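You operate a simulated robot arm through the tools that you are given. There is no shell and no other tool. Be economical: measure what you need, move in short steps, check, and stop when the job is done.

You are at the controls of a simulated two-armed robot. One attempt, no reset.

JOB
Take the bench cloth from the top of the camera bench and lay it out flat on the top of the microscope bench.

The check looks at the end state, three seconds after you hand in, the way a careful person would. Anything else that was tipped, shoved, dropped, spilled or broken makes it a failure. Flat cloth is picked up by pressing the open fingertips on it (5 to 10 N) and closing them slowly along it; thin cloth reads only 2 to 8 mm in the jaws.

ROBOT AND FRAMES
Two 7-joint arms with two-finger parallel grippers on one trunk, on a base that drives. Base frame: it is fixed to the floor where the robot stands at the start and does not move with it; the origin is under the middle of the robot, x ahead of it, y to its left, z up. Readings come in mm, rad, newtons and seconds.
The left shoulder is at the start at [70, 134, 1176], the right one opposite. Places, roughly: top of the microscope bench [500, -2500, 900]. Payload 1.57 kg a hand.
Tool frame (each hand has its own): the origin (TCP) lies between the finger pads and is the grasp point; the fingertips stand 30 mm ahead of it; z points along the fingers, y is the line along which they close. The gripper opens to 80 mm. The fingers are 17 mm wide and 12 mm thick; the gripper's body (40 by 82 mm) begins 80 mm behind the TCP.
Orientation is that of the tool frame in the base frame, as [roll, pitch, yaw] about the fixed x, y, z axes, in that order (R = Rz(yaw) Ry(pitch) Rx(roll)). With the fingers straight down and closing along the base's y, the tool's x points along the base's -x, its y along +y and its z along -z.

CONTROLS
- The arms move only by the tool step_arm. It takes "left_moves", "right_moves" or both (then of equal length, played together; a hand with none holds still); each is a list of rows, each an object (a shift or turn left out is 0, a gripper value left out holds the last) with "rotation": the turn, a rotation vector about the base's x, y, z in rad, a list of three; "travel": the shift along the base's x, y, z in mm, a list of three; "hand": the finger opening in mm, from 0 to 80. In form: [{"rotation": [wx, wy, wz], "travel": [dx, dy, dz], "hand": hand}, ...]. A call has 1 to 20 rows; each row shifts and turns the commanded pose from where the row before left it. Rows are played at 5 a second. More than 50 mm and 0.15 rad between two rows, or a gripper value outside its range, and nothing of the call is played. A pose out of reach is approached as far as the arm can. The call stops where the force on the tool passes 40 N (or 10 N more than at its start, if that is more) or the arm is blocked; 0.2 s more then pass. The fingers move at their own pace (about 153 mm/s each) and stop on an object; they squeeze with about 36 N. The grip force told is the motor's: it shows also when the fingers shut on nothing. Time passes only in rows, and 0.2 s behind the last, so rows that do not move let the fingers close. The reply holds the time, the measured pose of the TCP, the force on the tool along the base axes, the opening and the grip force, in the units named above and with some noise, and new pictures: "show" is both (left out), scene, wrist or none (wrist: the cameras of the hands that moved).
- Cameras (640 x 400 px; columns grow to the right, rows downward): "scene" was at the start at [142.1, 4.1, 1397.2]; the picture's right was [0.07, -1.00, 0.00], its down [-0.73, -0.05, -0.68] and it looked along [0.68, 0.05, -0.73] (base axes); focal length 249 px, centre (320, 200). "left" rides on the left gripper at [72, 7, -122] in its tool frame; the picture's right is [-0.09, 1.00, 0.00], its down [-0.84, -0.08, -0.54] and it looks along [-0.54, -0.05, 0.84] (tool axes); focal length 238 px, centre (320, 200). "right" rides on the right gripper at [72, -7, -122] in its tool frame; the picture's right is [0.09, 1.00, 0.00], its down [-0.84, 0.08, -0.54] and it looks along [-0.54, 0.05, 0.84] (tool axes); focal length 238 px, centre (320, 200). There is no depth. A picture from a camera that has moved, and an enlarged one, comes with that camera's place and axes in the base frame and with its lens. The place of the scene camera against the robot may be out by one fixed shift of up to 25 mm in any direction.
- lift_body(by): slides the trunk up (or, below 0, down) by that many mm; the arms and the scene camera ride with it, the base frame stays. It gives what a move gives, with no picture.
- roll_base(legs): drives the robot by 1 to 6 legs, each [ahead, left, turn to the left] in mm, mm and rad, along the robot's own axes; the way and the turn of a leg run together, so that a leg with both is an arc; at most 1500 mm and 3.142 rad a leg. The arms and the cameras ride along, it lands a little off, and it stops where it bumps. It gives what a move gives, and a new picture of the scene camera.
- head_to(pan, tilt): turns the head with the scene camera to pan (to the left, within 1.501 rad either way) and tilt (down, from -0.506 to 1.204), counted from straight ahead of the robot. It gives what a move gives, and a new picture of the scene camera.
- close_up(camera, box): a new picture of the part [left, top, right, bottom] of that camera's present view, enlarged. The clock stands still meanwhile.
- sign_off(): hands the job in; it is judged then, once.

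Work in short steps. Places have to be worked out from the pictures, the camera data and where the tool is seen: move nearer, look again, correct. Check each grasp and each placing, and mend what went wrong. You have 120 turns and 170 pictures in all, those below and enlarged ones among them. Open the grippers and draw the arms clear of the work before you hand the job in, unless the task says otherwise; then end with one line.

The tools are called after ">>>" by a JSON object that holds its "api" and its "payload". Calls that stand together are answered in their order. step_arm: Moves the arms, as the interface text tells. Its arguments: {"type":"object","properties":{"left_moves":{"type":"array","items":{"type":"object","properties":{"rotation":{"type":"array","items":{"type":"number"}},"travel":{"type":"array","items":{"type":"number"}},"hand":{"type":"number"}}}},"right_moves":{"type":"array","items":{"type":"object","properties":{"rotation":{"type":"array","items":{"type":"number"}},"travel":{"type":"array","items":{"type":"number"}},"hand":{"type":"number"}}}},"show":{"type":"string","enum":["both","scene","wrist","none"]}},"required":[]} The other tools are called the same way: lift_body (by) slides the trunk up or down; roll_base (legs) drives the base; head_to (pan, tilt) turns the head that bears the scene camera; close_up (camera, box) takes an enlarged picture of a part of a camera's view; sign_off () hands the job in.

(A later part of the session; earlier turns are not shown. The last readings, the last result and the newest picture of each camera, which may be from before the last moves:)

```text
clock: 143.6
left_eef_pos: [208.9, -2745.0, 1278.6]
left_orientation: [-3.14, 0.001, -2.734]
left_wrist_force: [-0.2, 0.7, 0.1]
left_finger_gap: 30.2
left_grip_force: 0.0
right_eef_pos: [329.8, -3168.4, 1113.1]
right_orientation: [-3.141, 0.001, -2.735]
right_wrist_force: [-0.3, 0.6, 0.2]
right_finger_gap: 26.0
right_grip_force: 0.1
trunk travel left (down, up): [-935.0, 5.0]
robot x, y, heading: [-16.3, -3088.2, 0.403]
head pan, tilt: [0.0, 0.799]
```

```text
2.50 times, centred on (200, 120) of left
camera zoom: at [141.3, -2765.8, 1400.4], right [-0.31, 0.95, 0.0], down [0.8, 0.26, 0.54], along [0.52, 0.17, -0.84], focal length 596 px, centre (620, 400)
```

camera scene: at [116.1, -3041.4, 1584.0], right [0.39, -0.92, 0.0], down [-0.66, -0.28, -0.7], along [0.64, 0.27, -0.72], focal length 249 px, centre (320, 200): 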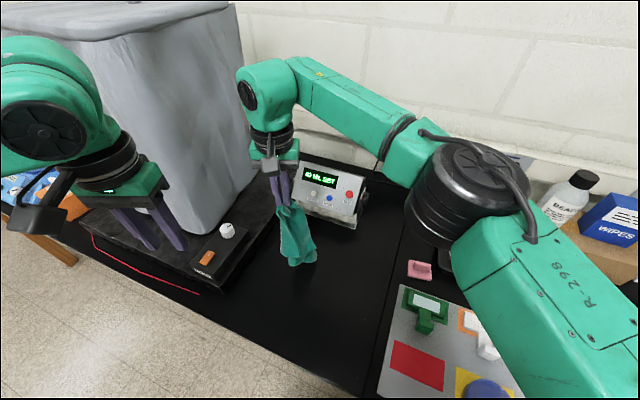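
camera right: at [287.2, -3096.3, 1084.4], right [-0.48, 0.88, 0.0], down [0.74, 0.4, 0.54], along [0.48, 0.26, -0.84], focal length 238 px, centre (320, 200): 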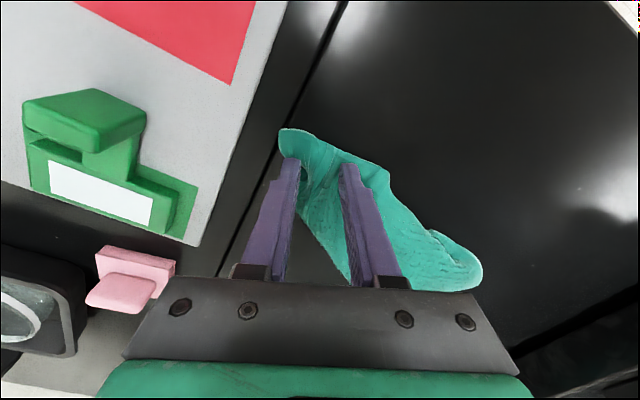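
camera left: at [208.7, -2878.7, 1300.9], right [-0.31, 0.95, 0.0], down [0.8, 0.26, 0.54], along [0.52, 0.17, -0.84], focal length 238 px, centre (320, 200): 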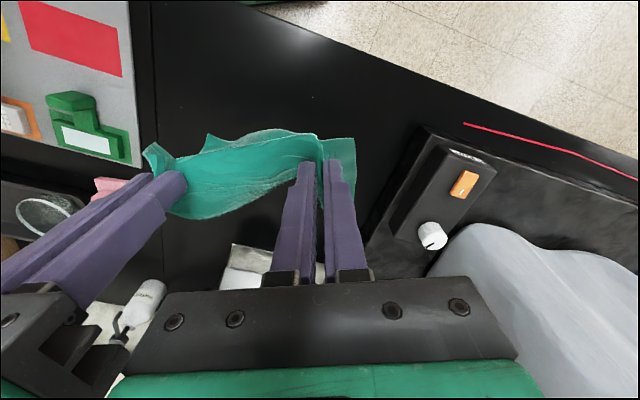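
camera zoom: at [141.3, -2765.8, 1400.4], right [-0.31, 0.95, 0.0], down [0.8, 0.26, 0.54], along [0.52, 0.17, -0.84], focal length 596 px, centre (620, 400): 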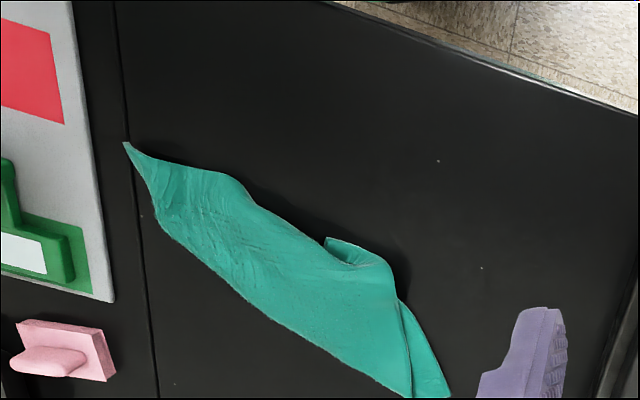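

Near edge P2→P1 looks straight here, with P1 ≈ (359,-2940) slightly curled. I'll place the robot so both hands have comfortable reach: raise the right hand, shift the base right, and lower the trunk.

>>> {"api": "step_arm", "payload": {"right_moves": [{"travel": [0, 0, 45]}, {"travel": [0, 0, 45]}, {"travel": [0, 0, 45]}, {"travel": [0, 0, 20]}], "show": "none"}}

>>> {"api": "roll_base", "payload": {"legs": [[-45, -115, 0]]}}

>>> {"api": "lift_body", "payload": {"by": -180}}

>>> {"api": "step_arm", "payload": {"left_moves": [{"travel": [38, -22, 0]}, {"travel": [38, -22, 0]}, {"travel": [38, -22, 0]}, {"travel": [36, -22, 0]}, {"travel": [0, 0, -40]}, {"travel": [0, 0, -40]}, {"travel": [0, 0, 0]}], "show": "wrist"}}

```text
clock: 144.6
left_eef_pos: [209.3, -2745.6, 1279.2]
left_orientation: [-3.137, 0.002, -2.734]
left_wrist_force: [-0.1, 0.5, 0.8]
left_finger_gap: 29.8
left_grip_force: 0.1
right_eef_pos: [328.6, -3172.1, 1267.5]
right_orientation: [3.141, 0.0, -2.735]
right_wrist_force: [-0.7, 0.3, -0.1]
right_finger_gap: 26.2
right_grip_force: 0.1
trunk travel left (down, up): [-935.0, 5.0]
robot x, y, heading: [-17.8, -3096.7, 0.406]
head pan, tilt: [0.0, 0.799]
```

```text
clock: 145.9
left_eef_pos: [213.3, -2863.4, 1279.0]
left_orientation: [-3.137, 0.0, -2.735]
left_wrist_force: [-0.5, 0.2, 0.3]
left_finger_gap: 29.8
left_grip_force: 0.0
right_eef_pos: [332.3, -3290.0, 1267.2]
right_orientation: [-3.138, 0.002, -2.735]
right_wrist_force: [0.0, 1.6, -0.2]
right_finger_gap: 26.2
right_grip_force: 0.0
trunk travel left (down, up): [-935.0, 5.0]
robot x, y, heading: [-11.3, -3218.5, 0.406]
head pan, tilt: [0.0, 0.799]
camera scene: at [119.1, -3159.7, 1583.9], right [0.39, -0.92, 0.0], down [-0.66, -0.29, -0.7], along [0.64, 0.27, -0.72], focal length 249 px, centre (320, 200)
```

scene: 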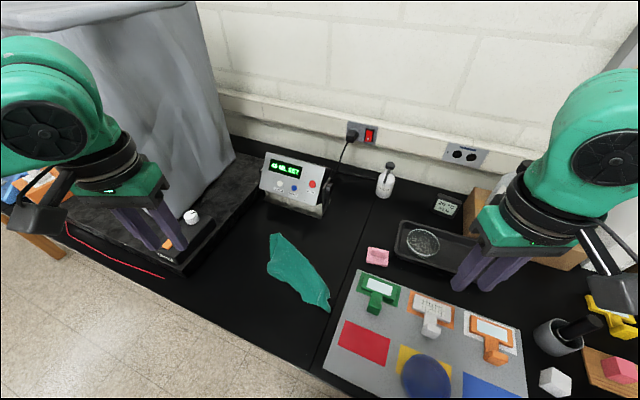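

```text
clock: 147.9
left_eef_pos: [212.3, -2869.3, 1100.7]
left_orientation: [-3.137, 0.002, -2.735]
left_wrist_force: [0.1, 0.6, -0.7]
left_finger_gap: 29.9
left_grip_force: 0.0
right_eef_pos: [334.2, -3296.2, 1088.6]
right_orientation: [3.141, 0.004, -2.735]
right_wrist_force: [-0.6, -0.3, -0.1]
right_finger_gap: 25.9
right_grip_force: 0.0
trunk travel left (down, up): [-755.0, 185.0]
robot x, y, heading: [-13.2, -3216.7, 0.404]
head pan, tilt: [0.0, 0.799]
```

```text
clock: 149.5
left_eef_pos: [365.8, -2959.9, 1020.7]
left_orientation: [-3.139, 0.002, -2.735]
left_wrist_force: [-0.1, 0.0, -0.2]
left_finger_gap: 30.1
left_grip_force: 0.1
right_eef_pos: [334.5, -3295.1, 1086.6]
right_orientation: [-3.141, 0.002, -2.735]
right_wrist_force: [-0.5, -0.1, 0.4]
right_finger_gap: 26.0
right_grip_force: 0.0
trunk travel left (down, up): [-755.0, 185.0]
robot x, y, heading: [-11.9, -3214.2, 0.404]
head pan, tilt: [0.0, 0.799]
camera left: at [297.0, -2980.6, 1141.5], right [-0.31, 0.95, 0.0], down [0.8, 0.26, 0.54], along [0.52, 0.17, -0.84], focal length 238 px, centre (320, 200)
```

left: 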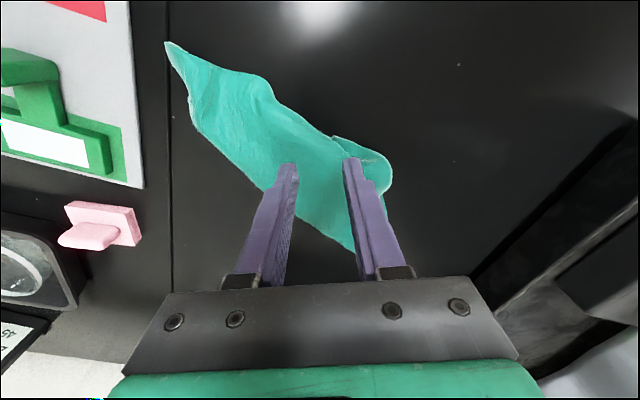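

The reach is good here. I'll take one enlarged look at the P1 area.

>>> {"api": "close_up", "payload": {"camera": "left", "box": [150, 30, 410, 260]}}

```text
1.74 times, centred on (280, 145) of left
camera zoom: at [297.0, -2980.6, 1141.5], right [-0.31, 0.95, 0.0], down [0.8, 0.26, 0.54], along [0.52, 0.17, -0.84], focal length 414 px, centre (390, 296)
```

zoom: 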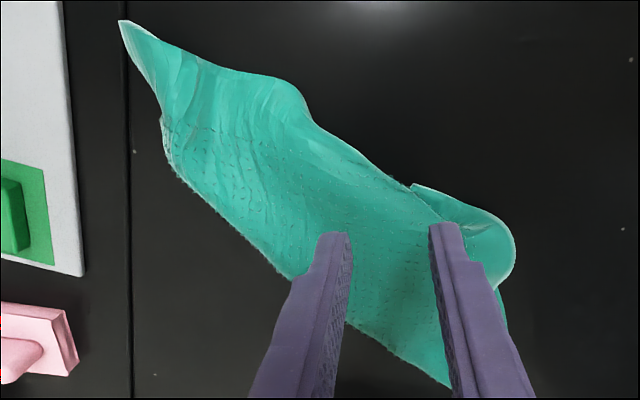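

P1 appears at the flared tip (≈(355,-2940)). I'll centre the left hand there, straddling the tip, and lower to contact.

>>> {"api": "step_arm", "payload": {"left_moves": [{"travel": [-13, 16, -25], "hand": 38}, {"travel": [0, 0, -25]}, {"travel": [0, 0, -8]}, {"travel": [0, 0, -3]}, {"travel": [0, 0, -2]}, {"travel": [0, 0, 0]}], "show": "wrist"}}

```text
clock: 150.9
left_eef_pos: [350.2, -2940.6, 957.5]
left_orientation: [-3.138, 0.003, -2.734]
left_wrist_force: [1.8, 0.7, 6.9]
left_finger_gap: 38.3
left_grip_force: 0.0
right_eef_pos: [333.1, -3295.9, 1087.9]
right_orientation: [-3.141, 0.004, -2.734]
right_wrist_force: [0.5, -0.3, -0.6]
right_finger_gap: 25.9
right_grip_force: 0.0
trunk travel left (down, up): [-755.0, 185.0]
robot x, y, heading: [-9.1, -3214.4, 0.409]
head pan, tilt: [0.0, 0.799]
camera left: at [281.5, -2963.6, 1078.1], right [-0.31, 0.95, 0.0], down [0.8, 0.26, 0.55], along [0.52, 0.17, -0.84], focal length 238 px, centre (320, 200)
```

left: 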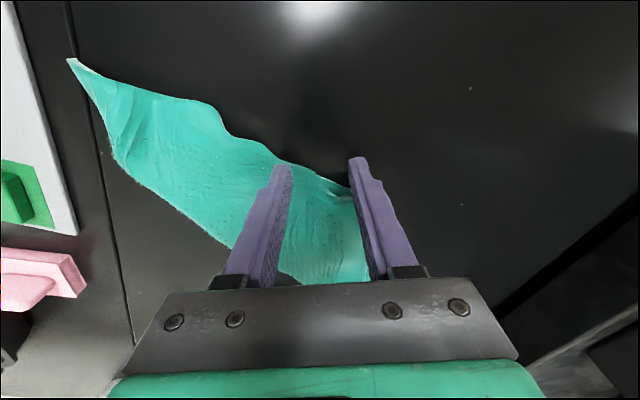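

Contact at 7 N with the corner between the fingers. Closing slowly.

>>> {"api": "step_arm", "payload": {"left_moves": [{"hand": 35}, {"hand": 32}, {"hand": 29}, {"hand": 26}, {"hand": 23}, {"hand": 20}, {"hand": 17}, {"hand": 14}, {"hand": 11}, {"hand": 8}, {"hand": 5}, {"hand": 0}, {"hand": 0}, {"hand": 0}, {"travel": [0, 2, 5]}, {"travel": [-3, 8, 2]}, {"travel": [-3, 10, 0]}, {"travel": [-3, 10, 0]}, {"travel": [-3, 10, 0]}, {"travel": [0, 0, 0]}], "show": "wrist"}}

```text
clock: 155.1
left_eef_pos: [337.8, -2900.5, 964.7]
left_orientation: [-3.136, 0.001, -2.733]
left_wrist_force: [0.6, -0.3, 0.5]
left_finger_gap: 2.4
left_grip_force: 23.7
right_eef_pos: [334.0, -3295.7, 1088.2]
right_orientation: [-3.14, 0.002, -2.734]
right_wrist_force: [-0.4, -0.4, 0.7]
right_finger_gap: 26.0
right_grip_force: 0.2
trunk travel left (down, up): [-755.0, 185.0]
robot x, y, heading: [-14.2, -3212.8, 0.399]
head pan, tilt: [0.0, 0.799]
camera left: at [270.1, -2922.6, 1085.2], right [-0.31, 0.95, 0.0], down [0.8, 0.26, 0.54], along [0.52, 0.17, -0.84], focal length 238 px, centre (320, 200)
```

left: 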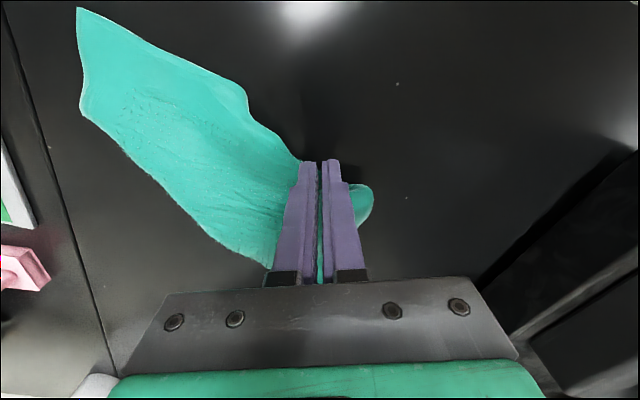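

P1 is held (2.4 mm) and the cloth has spread further. Now I'll bring the right hand to P2's area at about (309,-3027).

>>> {"api": "step_arm", "payload": {"right_moves": [{"travel": [-4, 45, 0], "hand": 34}, {"travel": [-4, 45, 0]}, {"travel": [-4, 45, 0]}, {"travel": [-4, 45, 0]}, {"travel": [-4, 45, 0]}, {"travel": [-5, 44, 0]}, {"travel": [0, 0, -40]}, {"travel": [0, 0, -40]}, {"travel": [0, 0, -32]}, {"travel": [0, 0, -8]}, {"travel": [0, 0, 0]}], "show": "wrist"}}

```text
clock: 157.5
left_eef_pos: [339.0, -2900.9, 964.4]
left_orientation: [-3.139, 0.003, -2.734]
left_wrist_force: [0.6, 0.4, 1.2]
left_finger_gap: 2.5
left_grip_force: 24.1
right_eef_pos: [308.7, -3026.7, 967.7]
right_orientation: [3.141, 0.002, -2.733]
right_wrist_force: [0.3, -0.1, 0.0]
right_finger_gap: 34.1
right_grip_force: 0.1
trunk travel left (down, up): [-755.0, 185.0]
robot x, y, heading: [-10.8, -3214.2, 0.405]
head pan, tilt: [0.0, 0.799]
camera right: at [244.5, -3061.1, 1090.5], right [-0.48, 0.88, 0.0], down [0.74, 0.4, 0.54], along [0.48, 0.26, -0.84], focal length 238 px, centre (320, 200)
```

right: 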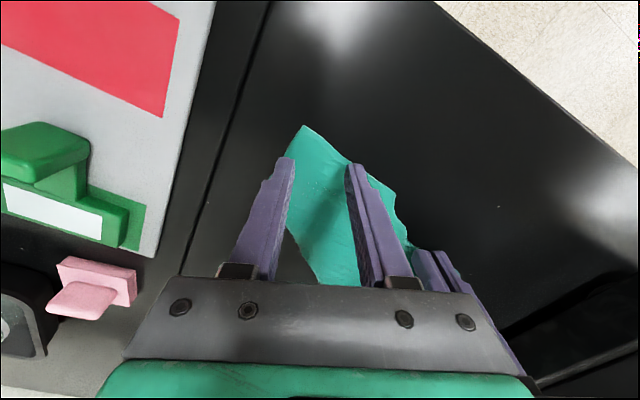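

P2 is between the fingers. I'll shift slightly inward and press.

>>> {"api": "step_arm", "payload": {"right_moves": [{"travel": [-3, 8, -3], "hand": 31}, {"travel": [0, 0, -4]}, {"travel": [0, 0, -2]}, {"travel": [0, 0, -1]}, {"travel": [0, 0, 0]}], "show": "none"}}

```text
clock: 158.7
left_eef_pos: [338.5, -2900.6, 965.2]
left_orientation: [-3.138, 0.001, -2.735]
left_wrist_force: [-0.1, 0.2, 0.0]
left_finger_gap: 2.6
left_grip_force: 24.4
right_eef_pos: [304.7, -3019.4, 957.8]
right_orientation: [-3.141, 0.003, -2.735]
right_wrist_force: [0.0, 0.0, 0.9]
right_finger_gap: 31.4
right_grip_force: 0.1
trunk travel left (down, up): [-755.0, 185.0]
robot x, y, heading: [-12.6, -3213.6, 0.406]
head pan, tilt: [0.0, 0.799]
```

>>> {"api": "step_arm", "payload": {"right_moves": [{"travel": [0, 0, -1.2]}, {"travel": [0, 0, -1]}, {"travel": [0, 0, 0]}], "show": "none"}}

```text
clock: 159.5
left_eef_pos: [339.2, -2900.6, 964.2]
left_orientation: [-3.138, 0.0, -2.735]
left_wrist_force: [0.7, -0.4, -0.3]
left_finger_gap: 2.5
left_grip_force: 24.4
right_eef_pos: [305.7, -3017.4, 956.5]
right_orientation: [3.141, 0.004, -2.734]
right_wrist_force: [-0.1, 0.0, 0.2]
right_finger_gap: 31.1
right_grip_force: 0.4
trunk travel left (down, up): [-755.0, 185.0]
robot x, y, heading: [-17.3, -3213.6, 0.406]
head pan, tilt: [0.0, 0.799]
```

>>> {"api": "step_arm", "payload": {"right_moves": [{"travel": [0, 0, -1.5]}, {"travel": [0, 0, -1]}, {"travel": [0, 0, 0]}], "show": "none"}}

```text
clock: 160.3
left_eef_pos: [337.9, -2901.2, 964.7]
left_orientation: [-3.139, 0.002, -2.734]
left_wrist_force: [-0.7, -0.5, 0.6]
left_finger_gap: 2.8
left_grip_force: 23.7
right_eef_pos: [305.2, -3018.5, 953.3]
right_orientation: [3.14, 0.005, -2.735]
right_wrist_force: [1.7, -0.2, 10.0]
right_finger_gap: 31.4
right_grip_force: 0.0
trunk travel left (down, up): [-755.0, 185.0]
robot x, y, heading: [-12.4, -3215.6, 0.403]
head pan, tilt: [0.0, 0.799]
```

At 10 N. Closing slowly, and letting the left hand yield 6 mm so the near edge isn't over-tensioned.

>>> {"api": "step_arm", "payload": {"right_moves": [{"hand": 28}, {"hand": 25}, {"hand": 22}, {"hand": 19}, {"hand": 16}, {"hand": 13}, {"hand": 10}, {"hand": 7}, {"hand": 4}, {"hand": 0}, {"hand": 0}, {"hand": 0}], "left_moves": [{"travel": [0, 0, 0]}, {"travel": [0, -2, 0]}, {"travel": [0, 0, 0]}, {"travel": [0, -2, 0]}, {"travel": [0, 0, 0]}, {"travel": [0, -2, 0]}, {"travel": [0, 0, 0]}, {"travel": [0, 0, 0]}, {"travel": [0, 0, 0]}, {"travel": [0, 0, 0]}, {"travel": [0, 0, 0]}, {"travel": [0, 0, 0]}], "show": "wrist"}}

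```text
clock: 162.9
left_eef_pos: [337.6, -2908.5, 964.4]
left_orientation: [-3.141, 0.004, -2.735]
left_wrist_force: [-0.2, 0.0, 0.2]
left_finger_gap: 2.7
left_grip_force: 23.8
right_eef_pos: [304.9, -3020.2, 953.5]
right_orientation: [3.14, 0.006, -2.734]
right_wrist_force: [0.3, -1.3, 17.2]
right_finger_gap: 3.9
right_grip_force: 24.5
trunk travel left (down, up): [-755.0, 185.0]
robot x, y, heading: [-11.7, -3214.0, 0.404]
head pan, tilt: [0.0, 0.799]
camera right: at [240.3, -3054.4, 1076.4], right [-0.48, 0.88, 0.0], down [0.74, 0.4, 0.55], along [0.48, 0.26, -0.84], focal length 238 px, centre (320, 200)
camera left: at [268.8, -2929.8, 1085.6], right [-0.31, 0.95, 0.0], down [0.8, 0.26, 0.55], along [0.52, 0.17, -0.84], focal length 238 px, centre (320, 200)
```

right: 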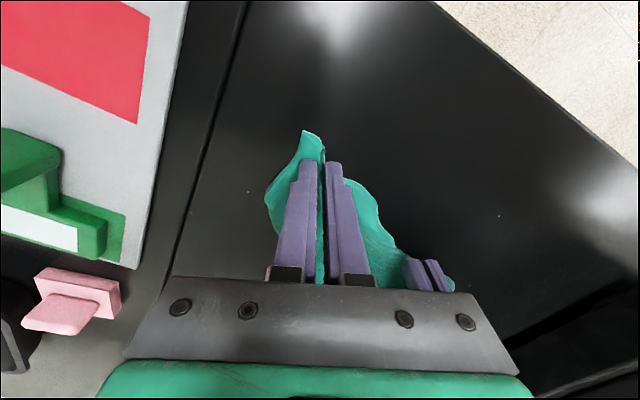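
left: 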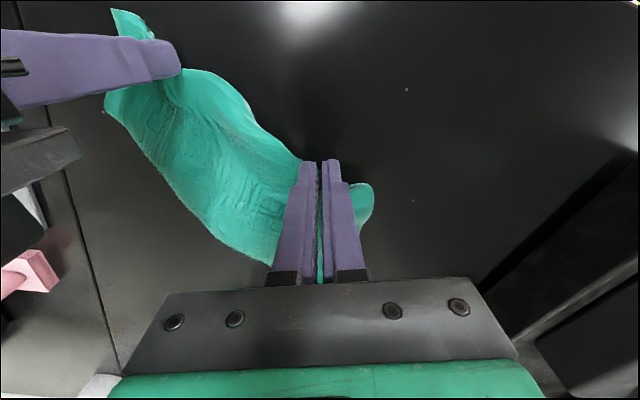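

Both corners are held, 117 mm apart with a little slack. I'll lift with the trunk and then level the hands without stretching.

>>> {"api": "lift_body", "payload": {"by": 184}}

>>> {"api": "step_arm", "payload": {"right_moves": [{"travel": [15, 5, 20]}, {"travel": [15, 4, 20]}, {"travel": [15, 2, 20]}, {"travel": [15, 0, 20]}, {"travel": [12, -2, 10]}, {"travel": [0, 0, 10]}, {"travel": [0, 0, 0]}, {"travel": [0, 0, 0]}], "left_moves": [{"travel": [0, 0, 15]}, {"travel": [0, 0, 15]}, {"travel": [0, 0, 15]}, {"travel": [0, 0, 15]}, {"travel": [0, 0, 15]}, {"travel": [0, 0, 15]}, {"travel": [0, 0, 0]}, {"travel": [0, 0, 0]}], "show": "both"}}

```text
clock: 164.9
left_eef_pos: [338.3, -2908.0, 1147.6]
left_orientation: [-3.137, 0.002, -2.736]
left_wrist_force: [-0.2, 0.6, 0.2]
left_finger_gap: 2.8
left_grip_force: 24.2
right_eef_pos: [305.9, -3019.3, 1136.5]
right_orientation: [-3.141, 0.002, -2.735]
right_wrist_force: [0.1, 0.4, -0.3]
right_finger_gap: 4.0
right_grip_force: 24.8
trunk travel left (down, up): [-939.0, 1.0]
robot x, y, heading: [-15.3, -3216.7, 0.404]
head pan, tilt: [0.0, 0.799]
```

```text
clock: 166.7
left_eef_pos: [337.1, -2906.9, 1238.8]
left_orientation: [-3.138, 0.001, -2.734]
left_wrist_force: [0.1, -0.4, -0.6]
left_finger_gap: 2.6
left_grip_force: 24.0
right_eef_pos: [378.3, -3009.0, 1237.4]
right_orientation: [-3.141, 0.001, -2.737]
right_wrist_force: [0.6, 0.1, -0.6]
right_finger_gap: 4.0
right_grip_force: 24.4
trunk travel left (down, up): [-939.0, 1.0]
robot x, y, heading: [-13.3, -3214.7, 0.401]
head pan, tilt: [0.0, 0.799]
camera scene: at [119.8, -3165.4, 1588.1], right [0.39, -0.92, 0.0], down [-0.66, -0.28, -0.7], along [0.64, 0.27, -0.72], focal length 249 px, centre (320, 200)
camera right: at [313.7, -3044.2, 1360.6], right [-0.48, 0.88, 0.0], down [0.74, 0.4, 0.54], along [0.48, 0.26, -0.84], focal length 238 px, centre (320, 200)
camera left: at [269.4, -2928.9, 1360.0], right [-0.31, 0.95, 0.0], down [0.8, 0.26, 0.54], along [0.52, 0.17, -0.84], focal length 238 px, centre (320, 200)
```

scene: 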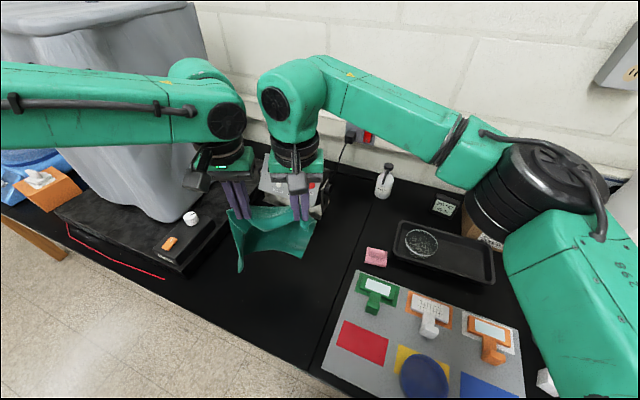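
right: 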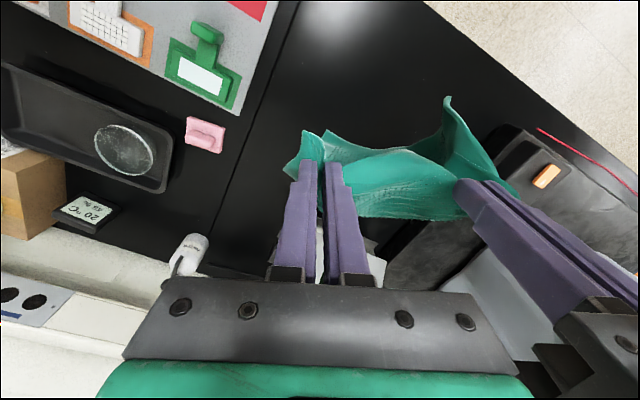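
left: 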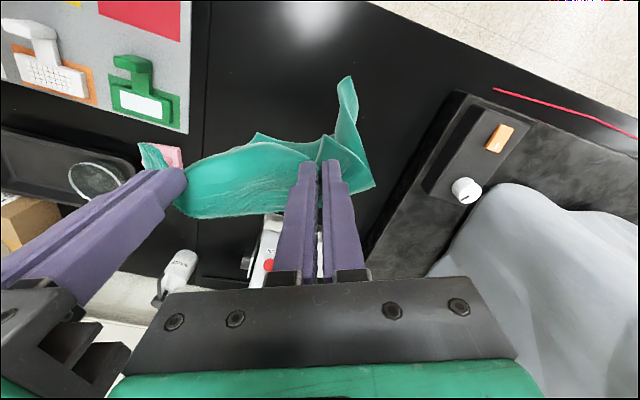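

>>> {"api": "close_up", "payload": {"camera": "scene", "box": [190, 160, 350, 290]}}

```text
3.08 times, centred on (270, 225) of scene
camera zoom: at [119.8, -3165.4, 1588.1], right [0.39, -0.92, 0.0], down [-0.66, -0.28, -0.7], along [0.64, 0.27, -0.72], focal length 766 px, centre (474, 123)
```

zoom: 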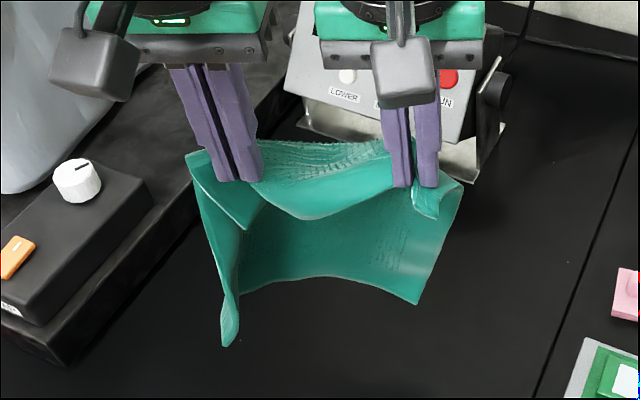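

The whole cloth now hangs open between the hands, with the hem and both lower corners free. I'll nudge the base for balanced reach, then lower and reach forward in small synchronous steps.

>>> {"api": "roll_base", "payload": {"legs": [[30, 45, 0]]}}

>>> {"api": "step_arm", "payload": {"right_moves": [{"travel": [2, -4, -15]}, {"travel": [2, -4, -15]}, {"travel": [8, 3, -15]}, {"travel": [10, 4, -10]}, {"travel": [10, 4, 0]}, {"travel": [0, 0, 0]}], "left_moves": [{"travel": [0, 0, -15]}, {"travel": [0, 0, -15]}, {"travel": [8, 3, -15]}, {"travel": [10, 4, -10]}, {"travel": [10, 4, 0]}, {"travel": [0, 0, 0]}], "show": "none"}}

```text
clock: 167.6
left_eef_pos: [345.7, -2863.5, 1242.7]
left_orientation: [3.136, 0.005, -2.737]
left_wrist_force: [-0.2, -0.4, -0.4]
left_finger_gap: 2.5
left_grip_force: 24.3
right_eef_pos: [385.4, -2967.7, 1240.5]
right_orientation: [3.133, 0.006, -2.738]
right_wrist_force: [-0.3, -1.1, 0.2]
right_finger_gap: 4.0
right_grip_force: 24.2
trunk travel left (down, up): [-939.0, 1.0]
robot x, y, heading: [-6.8, -3161.5, 0.403]
head pan, tilt: [0.0, 0.799]
camera scene: at [126.6, -3125.5, 1588.8], right [0.39, -0.92, -0.01], down [-0.66, -0.28, -0.7], along [0.64, 0.28, -0.71], focal length 249 px, centre (320, 200)
```

scene: 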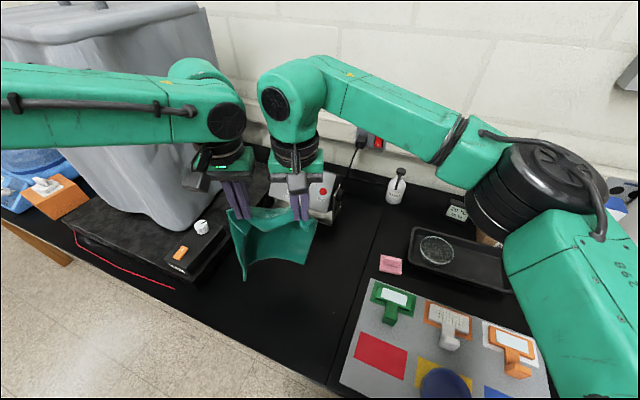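

```text
clock: 169.0
left_eef_pos: [375.1, -2844.8, 1184.1]
left_orientation: [-3.14, 0.004, -2.737]
left_wrist_force: [0.3, -0.6, 0.6]
left_finger_gap: 2.6
left_grip_force: 23.9
right_eef_pos: [419.0, -2955.2, 1183.0]
right_orientation: [3.14, 0.004, -2.736]
right_wrist_force: [-0.1, 0.2, 0.0]
right_finger_gap: 3.7
right_grip_force: 24.7
trunk travel left (down, up): [-939.0, 1.0]
robot x, y, heading: [-4.3, -3162.3, 0.407]
head pan, tilt: [0.0, 0.799]
```

Both grips hold. I'll continue forward and lower until the hem meets the bench.

>>> {"api": "step_arm", "payload": {"right_moves": [{"travel": [10, 4, -10]}, {"travel": [10, 4, -10]}, {"travel": [10, 4, -10]}, {"travel": [8, 3, -10]}, {"travel": [0, 0, 0]}], "left_moves": [{"travel": [10, 4, -10]}, {"travel": [10, 4, -10]}, {"travel": [10, 4, -10]}, {"travel": [8, 3, -10]}, {"travel": [0, 0, 0]}], "show": "scene"}}

```text
clock: 170.2
left_eef_pos: [408.5, -2826.1, 1144.8]
left_orientation: [-3.136, 0.006, -2.736]
left_wrist_force: [1.6, -1.8, -0.1]
left_finger_gap: 2.6
left_grip_force: 23.6
left hand out of reach, approached as far as the arm can: row 4
right_eef_pos: [457.0, -2938.5, 1144.4]
right_orientation: [-3.142, 0.004, -2.735]
right_wrist_force: [-2.0, 1.0, -1.3]
right_finger_gap: 3.8
right_grip_force: 24.4
trunk travel left (down, up): [-939.0, 1.0]
robot x, y, heading: [-4.7, -3162.0, 0.395]
head pan, tilt: [0.0, 0.799]
camera scene: at [129.2, -3112.5, 1588.1], right [0.39, -0.92, 0.0], down [-0.66, -0.28, -0.7], along [0.64, 0.27, -0.72], focal length 249 px, centre (320, 200)
```

scene: 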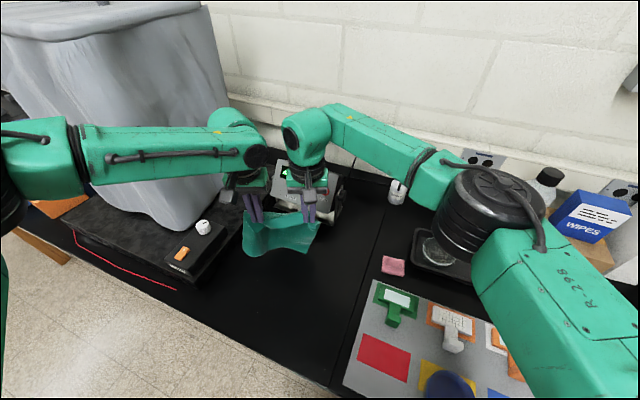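

The left arm is at its limit, so this is the start point. I'll lay the cloth by alternating trunk lowering and small synchronous pulls towards the robot.

>>> {"api": "step_arm", "payload": {"right_moves": [{"travel": [-2, 4, 0]}, {"travel": [0, 0, 0]}], "left_moves": [{"travel": [0, 0, 0]}, {"travel": [0, 0, 0]}], "show": "none"}}

>>> {"api": "lift_body", "payload": {"by": -35}}

>>> {"api": "step_arm", "payload": {"right_moves": [{"travel": [-9, -4, 0]}, {"travel": [-9, -4, 0]}, {"travel": [-9, -4, 0]}], "left_moves": [{"travel": [-9, -4, 0]}, {"travel": [-9, -4, 0]}, {"travel": [-9, -4, 0]}], "show": "none"}}

>>> {"api": "lift_body", "payload": {"by": -40}}

>>> {"api": "step_arm", "payload": {"right_moves": [{"travel": [-9, -4, 0]}, {"travel": [-9, -4, 0]}, {"travel": [-9, -4, 0]}, {"travel": [-9, -4, 0]}], "left_moves": [{"travel": [-9, -4, 0]}, {"travel": [-9, -4, 0]}, {"travel": [-9, -4, 0]}, {"travel": [-9, -4, 0]}], "show": "scene"}}

```text
clock: 170.8
left_eef_pos: [407.3, -2826.9, 1146.0]
left_orientation: [-3.135, 0.005, -2.737]
left_wrist_force: [-0.2, -0.3, 0.5]
left_finger_gap: 2.7
left_grip_force: 23.7
right_eef_pos: [454.9, -2933.3, 1143.3]
right_orientation: [3.141, 0.001, -2.738]
right_wrist_force: [-0.6, 0.4, 0.1]
right_finger_gap: 3.9
right_grip_force: 25.0
trunk travel left (down, up): [-939.0, 1.0]
robot x, y, heading: [-1.1, -3163.9, 0.404]
head pan, tilt: [0.0, 0.799]
```

```text
clock: 171.6
left_eef_pos: [407.8, -2826.8, 1109.9]
left_orientation: [-3.136, 0.005, -2.736]
left_wrist_force: [-0.4, -0.3, 0.0]
left_finger_gap: 2.3
left_grip_force: 23.8
right_eef_pos: [455.4, -2934.6, 1107.9]
right_orientation: [-3.14, 0.002, -2.738]
right_wrist_force: [-0.1, 1.1, -0.4]
right_finger_gap: 3.8
right_grip_force: 24.2
trunk travel left (down, up): [-904.0, 36.0]
robot x, y, heading: [-6.8, -3164.4, 0.405]
head pan, tilt: [0.0, 0.799]
```

```text
clock: 172.4
left_eef_pos: [380.4, -2839.6, 1111.2]
left_orientation: [-3.139, 0.006, -2.737]
left_wrist_force: [1.1, 0.2, 0.6]
left_finger_gap: 2.8
left_grip_force: 24.2
right_eef_pos: [427.5, -2946.6, 1108.4]
right_orientation: [-3.14, 0.003, -2.737]
right_wrist_force: [-0.8, 0.4, 0.6]
right_finger_gap: 3.7
right_grip_force: 24.8
trunk travel left (down, up): [-904.0, 36.0]
robot x, y, heading: [0.1, -3162.9, 0.4]
head pan, tilt: [0.0, 0.799]
```

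```text
clock: 173.3
left_eef_pos: [381.1, -2837.9, 1070.4]
left_orientation: [-3.137, 0.004, -2.737]
left_wrist_force: [0.0, -0.3, 0.5]
left_finger_gap: 2.6
left_grip_force: 24.0
right_eef_pos: [429.2, -2945.0, 1069.1]
right_orientation: [-3.142, 0.0, -2.736]
right_wrist_force: [-0.6, -0.1, -0.6]
right_finger_gap: 4.3
right_grip_force: 24.7
trunk travel left (down, up): [-864.0, 76.0]
robot x, y, heading: [-6.2, -3161.5, 0.401]
head pan, tilt: [0.0, 0.799]
```

```text
clock: 174.3
left_eef_pos: [343.0, -2854.4, 1070.5]
left_orientation: [-3.138, 0.006, -2.737]
left_wrist_force: [0.0, -0.6, -0.5]
left_finger_gap: 2.6
left_grip_force: 24.3
right_eef_pos: [391.6, -2961.1, 1069.0]
right_orientation: [3.141, 0.003, -2.737]
right_wrist_force: [0.2, 0.4, -0.6]
right_finger_gap: 3.7
right_grip_force: 24.2
trunk travel left (down, up): [-864.0, 76.0]
robot x, y, heading: [-4.5, -3161.0, 0.404]
head pan, tilt: [0.0, 0.799]
camera scene: at [128.6, -3112.6, 1513.2], right [0.39, -0.92, 0.0], down [-0.66, -0.28, -0.7], along [0.64, 0.27, -0.72], focal length 249 px, centre (320, 200)
```

scene: 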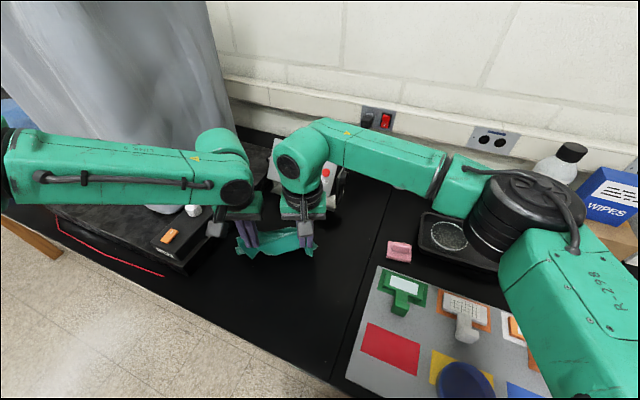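

The hem touched down at about x≈430, which would leave the near edge too close to the bench front. I'll lift the hem off again, drive the base 55 mm forward, and restart the lay further in.

>>> {"api": "lift_body", "payload": {"by": 90}}

>>> {"api": "roll_base", "payload": {"legs": [[55, 0, 0]]}}

```text
clock: 175.4
left_eef_pos: [344.9, -2853.0, 1144.1]
left_orientation: [-3.137, 0.004, -2.735]
left_wrist_force: [0.0, 0.0, -0.2]
left_finger_gap: 2.7
left_grip_force: 23.2
right_eef_pos: [392.6, -2961.6, 1144.6]
right_orientation: [3.141, 0.002, -2.736]
right_wrist_force: [-0.7, 1.0, -0.6]
right_finger_gap: 3.9
right_grip_force: 24.5
right hand out of reach, approached as far as the arm can: row 1
trunk travel left (down, up): [-940.0, 0.0]
robot x, y, heading: [-5.3, -3166.5, 0.404]
head pan, tilt: [0.0, 0.799]
```

```text
clock: 176.3
left_eef_pos: [386.9, -2837.0, 1149.4]
left_orientation: [-3.136, 0.014, -2.737]
left_wrist_force: [-1.2, 0.2, -0.7]
left_finger_gap: 2.9
left_grip_force: 23.4
right_eef_pos: [433.4, -2942.8, 1149.2]
right_orientation: [3.141, 0.012, -2.737]
right_wrist_force: [-0.8, -0.2, 0.7]
right_finger_gap: 3.9
right_grip_force: 24.6
trunk travel left (down, up): [-940.0, 0.0]
robot x, y, heading: [51.0, -3142.3, 0.407]
head pan, tilt: [0.0, 0.799]
camera scene: at [167.8, -3095.8, 1589.9], right [0.39, -0.92, 0.0], down [-0.65, -0.28, -0.7], along [0.65, 0.28, -0.71], focal length 249 px, centre (320, 200)
```

scene: 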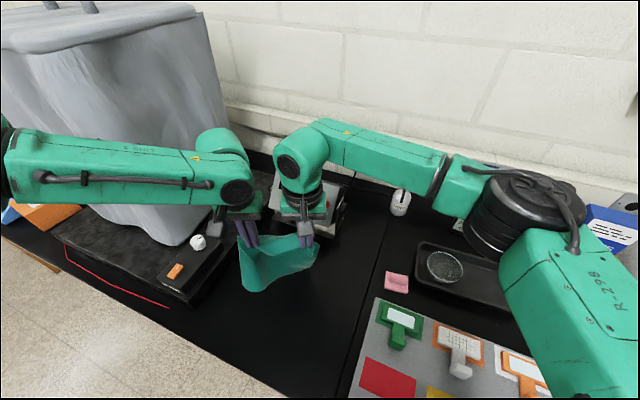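

The base moved without bumping anything. I'll reach forward another 58 mm in sync, staying within the left arm's known limit.

>>> {"api": "step_arm", "payload": {"right_moves": [{"travel": [9, 4, 0]}, {"travel": [9, 4, 0]}, {"travel": [9, 4, 0]}, {"travel": [9, 4, 0]}, {"travel": [9, 4, 0]}, {"travel": [0, 0, 0]}, {"travel": [0, 0, 0]}], "left_moves": [{"travel": [9, 4, 0]}, {"travel": [9, 4, 0]}, {"travel": [9, 4, 0]}, {"travel": [9, 4, 0]}, {"travel": [9, 4, 0]}, {"travel": [0, 0, 0]}, {"travel": [0, 0, 0]}], "show": "scene"}}

```text
clock: 177.9
left_eef_pos: [439.6, -2811.2, 1144.4]
left_orientation: [-3.138, 0.004, -2.737]
left_wrist_force: [0.5, -0.1, -0.2]
left_finger_gap: 2.7
left_grip_force: 24.9
right_eef_pos: [488.7, -2920.8, 1144.3]
right_orientation: [3.139, 0.002, -2.737]
right_wrist_force: [-0.1, 0.9, -0.9]
right_finger_gap: 3.9
right_grip_force: 24.7
trunk travel left (down, up): [-940.0, 0.0]
robot x, y, heading: [46.8, -3139.9, 0.403]
head pan, tilt: [0.0, 0.799]
camera scene: at [180.7, -3090.6, 1588.7], right [0.39, -0.92, 0.0], down [-0.66, -0.28, -0.7], along [0.64, 0.27, -0.72], focal length 249 px, centre (320, 200)
```

scene: 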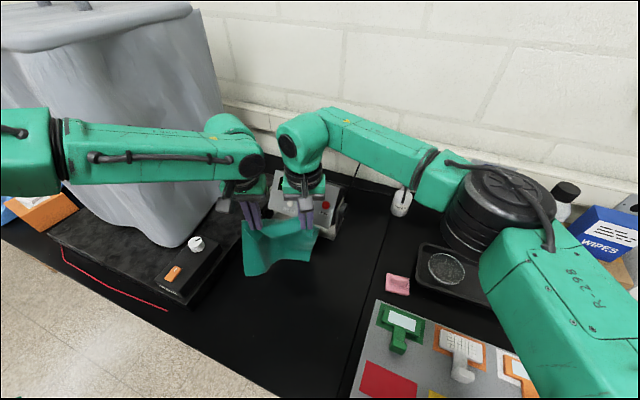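

Good, both grips are intact at the start point (mid ≈ (464,-2866)). Laying again with alternating trunk lowering and pulls.

>>> {"api": "lift_body", "payload": {"by": -35}}

>>> {"api": "step_arm", "payload": {"right_moves": [{"travel": [-8, -3.5, 0]}, {"travel": [-8, -3.5, 0]}, {"travel": [-8, -3.5, 0]}], "left_moves": [{"travel": [-8, -3.5, 0]}, {"travel": [-8, -3.5, 0]}, {"travel": [-8, -3.5, 0]}], "show": "none"}}

>>> {"api": "lift_body", "payload": {"by": -40}}

>>> {"api": "step_arm", "payload": {"right_moves": [{"travel": [-8, -3.5, 0]}, {"travel": [-8, -3.5, 0]}, {"travel": [-8, -3.5, 0]}, {"travel": [-8, -3.5, 0]}], "left_moves": [{"travel": [-8, -3.5, 0]}, {"travel": [-8, -3.5, 0]}, {"travel": [-8, -3.5, 0]}, {"travel": [-8, -3.5, 0]}], "show": "none"}}

>>> {"api": "lift_body", "payload": {"by": -40}}

>>> {"api": "step_arm", "payload": {"right_moves": [{"travel": [-8, -3.5, 0]}, {"travel": [-8, -3.5, 0]}, {"travel": [-8, -3.5, 0]}, {"travel": [-8, -3.5, 0]}], "left_moves": [{"travel": [-8, -3.5, 0]}, {"travel": [-8, -3.5, 0]}, {"travel": [-8, -3.5, 0]}, {"travel": [-8, -3.5, 0]}], "show": "none"}}

>>> {"api": "lift_body", "payload": {"by": -35}}

>>> {"api": "step_arm", "payload": {"right_moves": [{"travel": [-8, -3.5, 0]}, {"travel": [-8, -3.5, 0]}, {"travel": [-8, -3.5, 0]}, {"travel": [-8, -3.5, 0]}], "left_moves": [{"travel": [-8, -3.5, 0]}, {"travel": [-8, -3.5, 0]}, {"travel": [-8, -3.5, 0]}, {"travel": [-8, -3.5, 0]}], "show": "both"}}

```text
clock: 178.7
left_eef_pos: [440.7, -2811.9, 1110.3]
left_orientation: [-3.136, 0.003, -2.737]
left_wrist_force: [-0.3, -0.2, 0.1]
left_finger_gap: 2.8
left_grip_force: 24.0
right_eef_pos: [489.6, -2919.6, 1108.8]
right_orientation: [3.139, 0.001, -2.738]
right_wrist_force: [-0.7, 0.1, 0.3]
right_finger_gap: 4.0
right_grip_force: 25.0
trunk travel left (down, up): [-905.0, 35.0]
robot x, y, heading: [46.6, -3142.1, 0.404]
head pan, tilt: [0.0, 0.799]
```

```text
clock: 179.5
left_eef_pos: [415.3, -2823.5, 1110.4]
left_orientation: [-3.14, 0.006, -2.738]
left_wrist_force: [0.1, 0.4, 0.2]
left_finger_gap: 2.4
left_grip_force: 23.8
right_eef_pos: [462.8, -2931.2, 1108.8]
right_orientation: [3.141, 0.003, -2.737]
right_wrist_force: [-0.2, -0.1, 0.3]
right_finger_gap: 3.8
right_grip_force: 24.2
trunk travel left (down, up): [-905.0, 35.0]
robot x, y, heading: [44.3, -3143.6, 0.398]
head pan, tilt: [0.0, 0.799]
```

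```text
clock: 180.4
left_eef_pos: [415.9, -2823.8, 1069.8]
left_orientation: [-3.137, 0.005, -2.738]
left_wrist_force: [-0.5, 0.1, -0.8]
left_finger_gap: 2.6
left_grip_force: 23.8
right_eef_pos: [463.8, -2930.2, 1069.2]
right_orientation: [3.14, 0.004, -2.737]
right_wrist_force: [-0.5, 0.1, 0.3]
right_finger_gap: 3.8
right_grip_force: 24.8
trunk travel left (down, up): [-865.0, 75.0]
robot x, y, heading: [47.9, -3144.3, 0.4]
head pan, tilt: [0.0, 0.799]
```

```text
clock: 181.4
left_eef_pos: [386.1, -2837.0, 1069.1]
left_orientation: [-3.136, 0.005, -2.737]
left_wrist_force: [1.0, -0.1, -0.3]
left_finger_gap: 2.7
left_grip_force: 24.0
right_eef_pos: [431.0, -2944.0, 1070.3]
right_orientation: [3.142, 0.003, -2.737]
right_wrist_force: [0.0, 0.3, -0.2]
right_finger_gap: 4.0
right_grip_force: 24.6
trunk travel left (down, up): [-865.0, 75.0]
robot x, y, heading: [46.8, -3135.5, 0.406]
head pan, tilt: [0.0, 0.799]
```

```text
clock: 182.2
left_eef_pos: [386.2, -2836.6, 1030.1]
left_orientation: [-3.138, 0.005, -2.737]
left_wrist_force: [-0.8, -1.0, -0.1]
left_finger_gap: 2.7
left_grip_force: 23.9
right_eef_pos: [432.6, -2944.4, 1029.0]
right_orientation: [3.14, 0.0, -2.738]
right_wrist_force: [-0.9, 0.0, 0.0]
right_finger_gap: 3.6
right_grip_force: 24.5
trunk travel left (down, up): [-825.0, 115.0]
robot x, y, heading: [43.8, -3140.4, 0.403]
head pan, tilt: [0.0, 0.799]
```

```text
clock: 183.2
left_eef_pos: [354.4, -2849.9, 1030.9]
left_orientation: [-3.137, 0.006, -2.738]
left_wrist_force: [-0.8, 0.0, -0.7]
left_finger_gap: 2.6
left_grip_force: 24.2
right_eef_pos: [399.4, -2958.8, 1029.2]
right_orientation: [-3.141, 0.003, -2.735]
right_wrist_force: [-0.5, 0.5, 0.5]
right_finger_gap: 3.7
right_grip_force: 24.8
trunk travel left (down, up): [-825.0, 115.0]
robot x, y, heading: [48.9, -3140.9, 0.403]
head pan, tilt: [0.0, 0.799]
```

```text
clock: 184.0
left_eef_pos: [354.6, -2850.7, 993.5]
left_orientation: [-3.136, 0.006, -2.739]
left_wrist_force: [-0.3, -0.4, 0.5]
left_finger_gap: 2.5
left_grip_force: 24.1
right_eef_pos: [399.8, -2959.6, 993.2]
right_orientation: [3.14, 0.001, -2.737]
right_wrist_force: [0.4, 0.6, 0.2]
right_finger_gap: 3.8
right_grip_force: 24.5
trunk travel left (down, up): [-790.0, 150.0]
robot x, y, heading: [46.4, -3144.0, 0.401]
head pan, tilt: [0.0, 0.799]
```

```text
clock: 185.0
left_eef_pos: [320.8, -2865.6, 996.6]
left_orientation: [-3.135, 0.006, -2.737]
left_wrist_force: [0.8, -0.3, 0.5]
left_finger_gap: 2.6
left_grip_force: 23.7
right_eef_pos: [367.8, -2972.6, 993.6]
right_orientation: [3.142, 0.005, -2.736]
right_wrist_force: [-1.2, 0.3, -0.4]
right_finger_gap: 3.7
right_grip_force: 25.0
trunk travel left (down, up): [-790.0, 150.0]
robot x, y, heading: [46.7, -3140.6, 0.404]
head pan, tilt: [0.0, 0.799]
camera scene: at [179.3, -3090.9, 1438.8], right [0.39, -0.92, 0.0], down [-0.66, -0.28, -0.7], along [0.64, 0.27, -0.72], focal length 249 px, centre (320, 200)
camera right: at [303.3, -3007.6, 1116.7], right [-0.48, 0.88, 0.0], down [0.74, 0.4, 0.54], along [0.48, 0.26, -0.84], focal length 238 px, centre (320, 200)
camera left: at [252.6, -2887.3, 1116.7], right [-0.31, 0.95, 0.0], down [0.8, 0.26, 0.55], along [0.52, 0.16, -0.84], focal length 238 px, centre (320, 200)
```

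scene: 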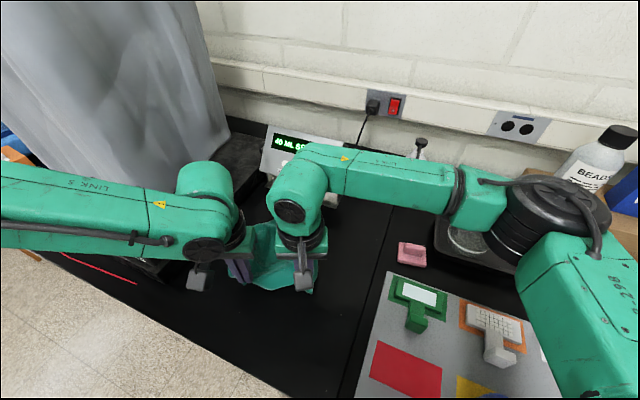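
right: 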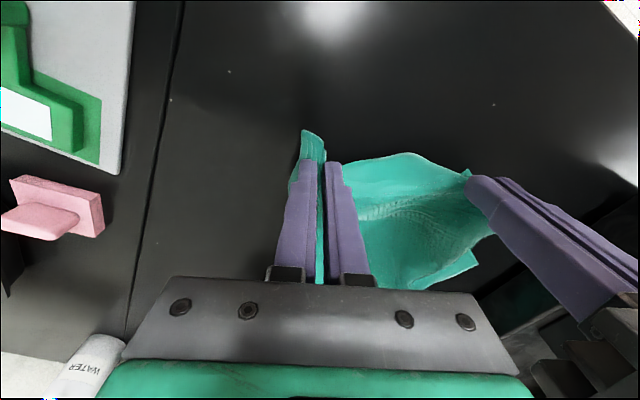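
left: 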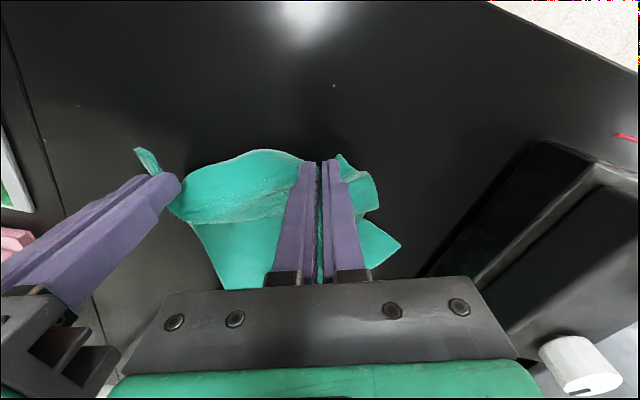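

The cloth is draping out well, with the far corners spread. I'll finish the descent, pull back a little more, and gently spread the hands to straighten the near edge.

>>> {"api": "lift_body", "payload": {"by": -31}}

>>> {"api": "step_arm", "payload": {"right_moves": [{"travel": [-7, -5, 0]}, {"travel": [-7, -5, 0]}, {"travel": [-6, -5, 0]}, {"travel": [-6, -5, 0]}, {"travel": [0, 0, 0]}], "left_moves": [{"travel": [-9, -2, 0]}, {"travel": [-9, -2, 0]}, {"travel": [-8, -1, 0]}, {"travel": [-7, -1, 0]}, {"travel": [0, 0, 0]}], "show": "wrist"}}

```text
clock: 185.7
left_eef_pos: [322.0, -2865.6, 965.2]
left_orientation: [-3.135, 0.006, -2.736]
left_wrist_force: [0.0, 0.5, 0.3]
left_finger_gap: 2.4
left_grip_force: 24.1
right_eef_pos: [368.1, -2971.7, 961.8]
right_orientation: [3.139, 0.004, -2.735]
right_wrist_force: [-0.3, 0.5, 0.8]
right_finger_gap: 3.7
right_grip_force: 24.6
trunk travel left (down, up): [-759.0, 181.0]
robot x, y, heading: [47.8, -3139.7, 0.405]
head pan, tilt: [0.0, 0.799]
```

```text
clock: 186.9
left_eef_pos: [296.8, -2868.2, 967.0]
left_orientation: [-3.136, 0.003, -2.738]
left_wrist_force: [3.1, -7.7, -0.3]
left_finger_gap: 2.8
left_grip_force: 24.1
left hand out of reach, approached as far as the arm can: row 3, 4
right_eef_pos: [341.2, -2991.2, 963.1]
right_orientation: [3.139, 0.001, -2.735]
right_wrist_force: [-4.2, 7.2, 0.0]
right_finger_gap: 4.0
right_grip_force: 25.0
trunk travel left (down, up): [-759.0, 181.0]
robot x, y, heading: [43.0, -3147.5, 0.399]
head pan, tilt: [0.0, 0.799]
camera right: at [276.9, -3026.3, 1085.8], right [-0.48, 0.88, 0.0], down [0.74, 0.4, 0.54], along [0.48, 0.26, -0.84], focal length 238 px, centre (320, 200)
camera left: at [228.6, -2889.7, 1087.8], right [-0.31, 0.95, -0.01], down [0.8, 0.26, 0.54], along [0.52, 0.16, -0.84], focal length 238 px, centre (320, 200)
```

right: 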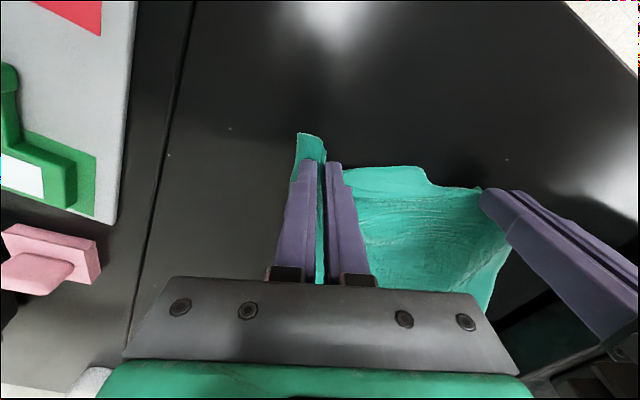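
left: 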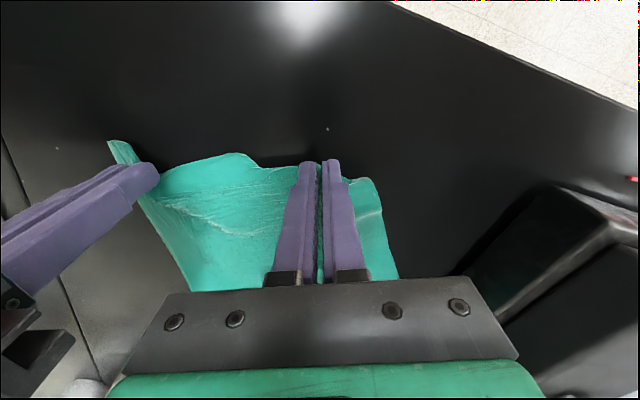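

The near edge is now taut between the hands (about 8 N), and the cloth lies spread. I'll lower the last few mm, release, and lift straight up.

>>> {"api": "lift_body", "payload": {"by": -4}}

>>> {"api": "step_arm", "payload": {"right_moves": [{"hand": 8}, {"hand": 20}, {"hand": 30}, {"travel": [0, 0, 0]}, {"travel": [0, 0, 10]}, {"travel": [0, 0, 30]}, {"travel": [0, 0, 40]}, {"travel": [0, -10, 45]}, {"travel": [0, -40, 25]}, {"travel": [0, -45, 0]}, {"travel": [0, -45, 0]}, {"travel": [0, 0, 0]}], "left_moves": [{"hand": 8}, {"hand": 20}, {"hand": 30}, {"travel": [0, 0, 0]}, {"travel": [0, 0, 10]}, {"travel": [0, 0, 30]}, {"travel": [0, 0, 40]}, {"travel": [-5, 5, 40]}, {"travel": [-15, 15, 40]}, {"travel": [-15, 20, 40]}, {"travel": [-10, 20, 30]}, {"travel": [0, 0, 0]}], "show": "none"}}

>>> {"api": "close_up", "payload": {"camera": "left", "box": [120, 60, 440, 260]}}

>>> {"api": "close_up", "payload": {"camera": "scene", "box": [190, 180, 370, 330]}}

```text
clock: 187.5
left_eef_pos: [296.4, -2868.3, 963.7]
left_orientation: [-3.137, 0.002, -2.737]
left_wrist_force: [3.7, -7.5, 1.0]
left_finger_gap: 2.6
left_grip_force: 24.5
right_eef_pos: [341.8, -2992.8, 957.6]
right_orientation: [3.14, 0.001, -2.735]
right_wrist_force: [-3.0, 7.0, -0.4]
right_finger_gap: 4.1
right_grip_force: 25.1
trunk travel left (down, up): [-755.0, 185.0]
robot x, y, heading: [43.3, -3139.2, 0.403]
head pan, tilt: [0.0, 0.799]
```

```text
clock: 190.1
left_eef_pos: [249.5, -2808.3, 1194.2]
left_orientation: [-3.137, 0.001, -2.736]
left_wrist_force: [0.1, 0.7, 0.0]
left_finger_gap: 30.1
left_grip_force: 0.1
right_eef_pos: [342.5, -3132.6, 1107.4]
right_orientation: [3.142, 0.004, -2.734]
right_wrist_force: [-0.4, -0.4, -0.2]
right_finger_gap: 30.1
right_grip_force: 0.0
trunk travel left (down, up): [-755.0, 185.0]
robot x, y, heading: [50.7, -3140.2, 0.402]
head pan, tilt: [0.0, 0.799]
```

```text
2.00 times, centred on (280, 160) of left
camera zoom: at [181.3, -2828.5, 1314.9], right [-0.31, 0.95, -0.01], down [0.8, 0.26, 0.54], along [0.52, 0.16, -0.84], focal length 477 px, centre (400, 280)
```

zoom: 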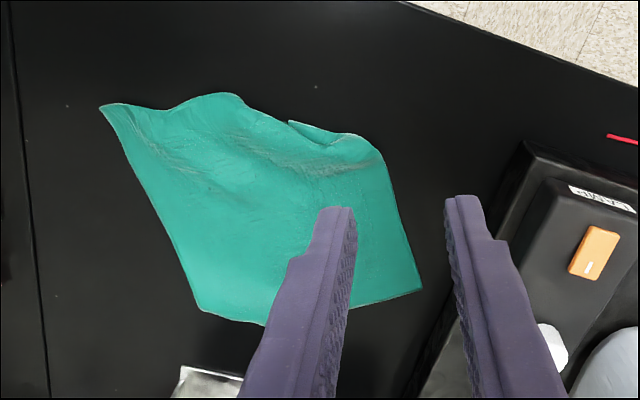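

```text
2.67 times, centred on (280, 255) of scene
camera zoom: at [180.0, -3089.6, 1403.7], right [0.39, -0.92, 0.0], down [-0.66, -0.28, -0.7], along [0.64, 0.27, -0.72], focal length 664 px, centre (427, 53)
```

zoom: 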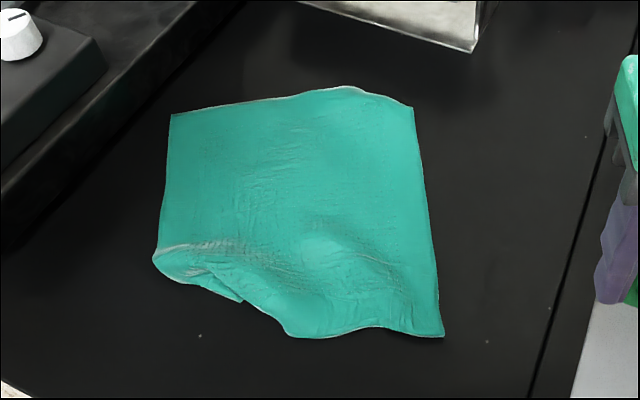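

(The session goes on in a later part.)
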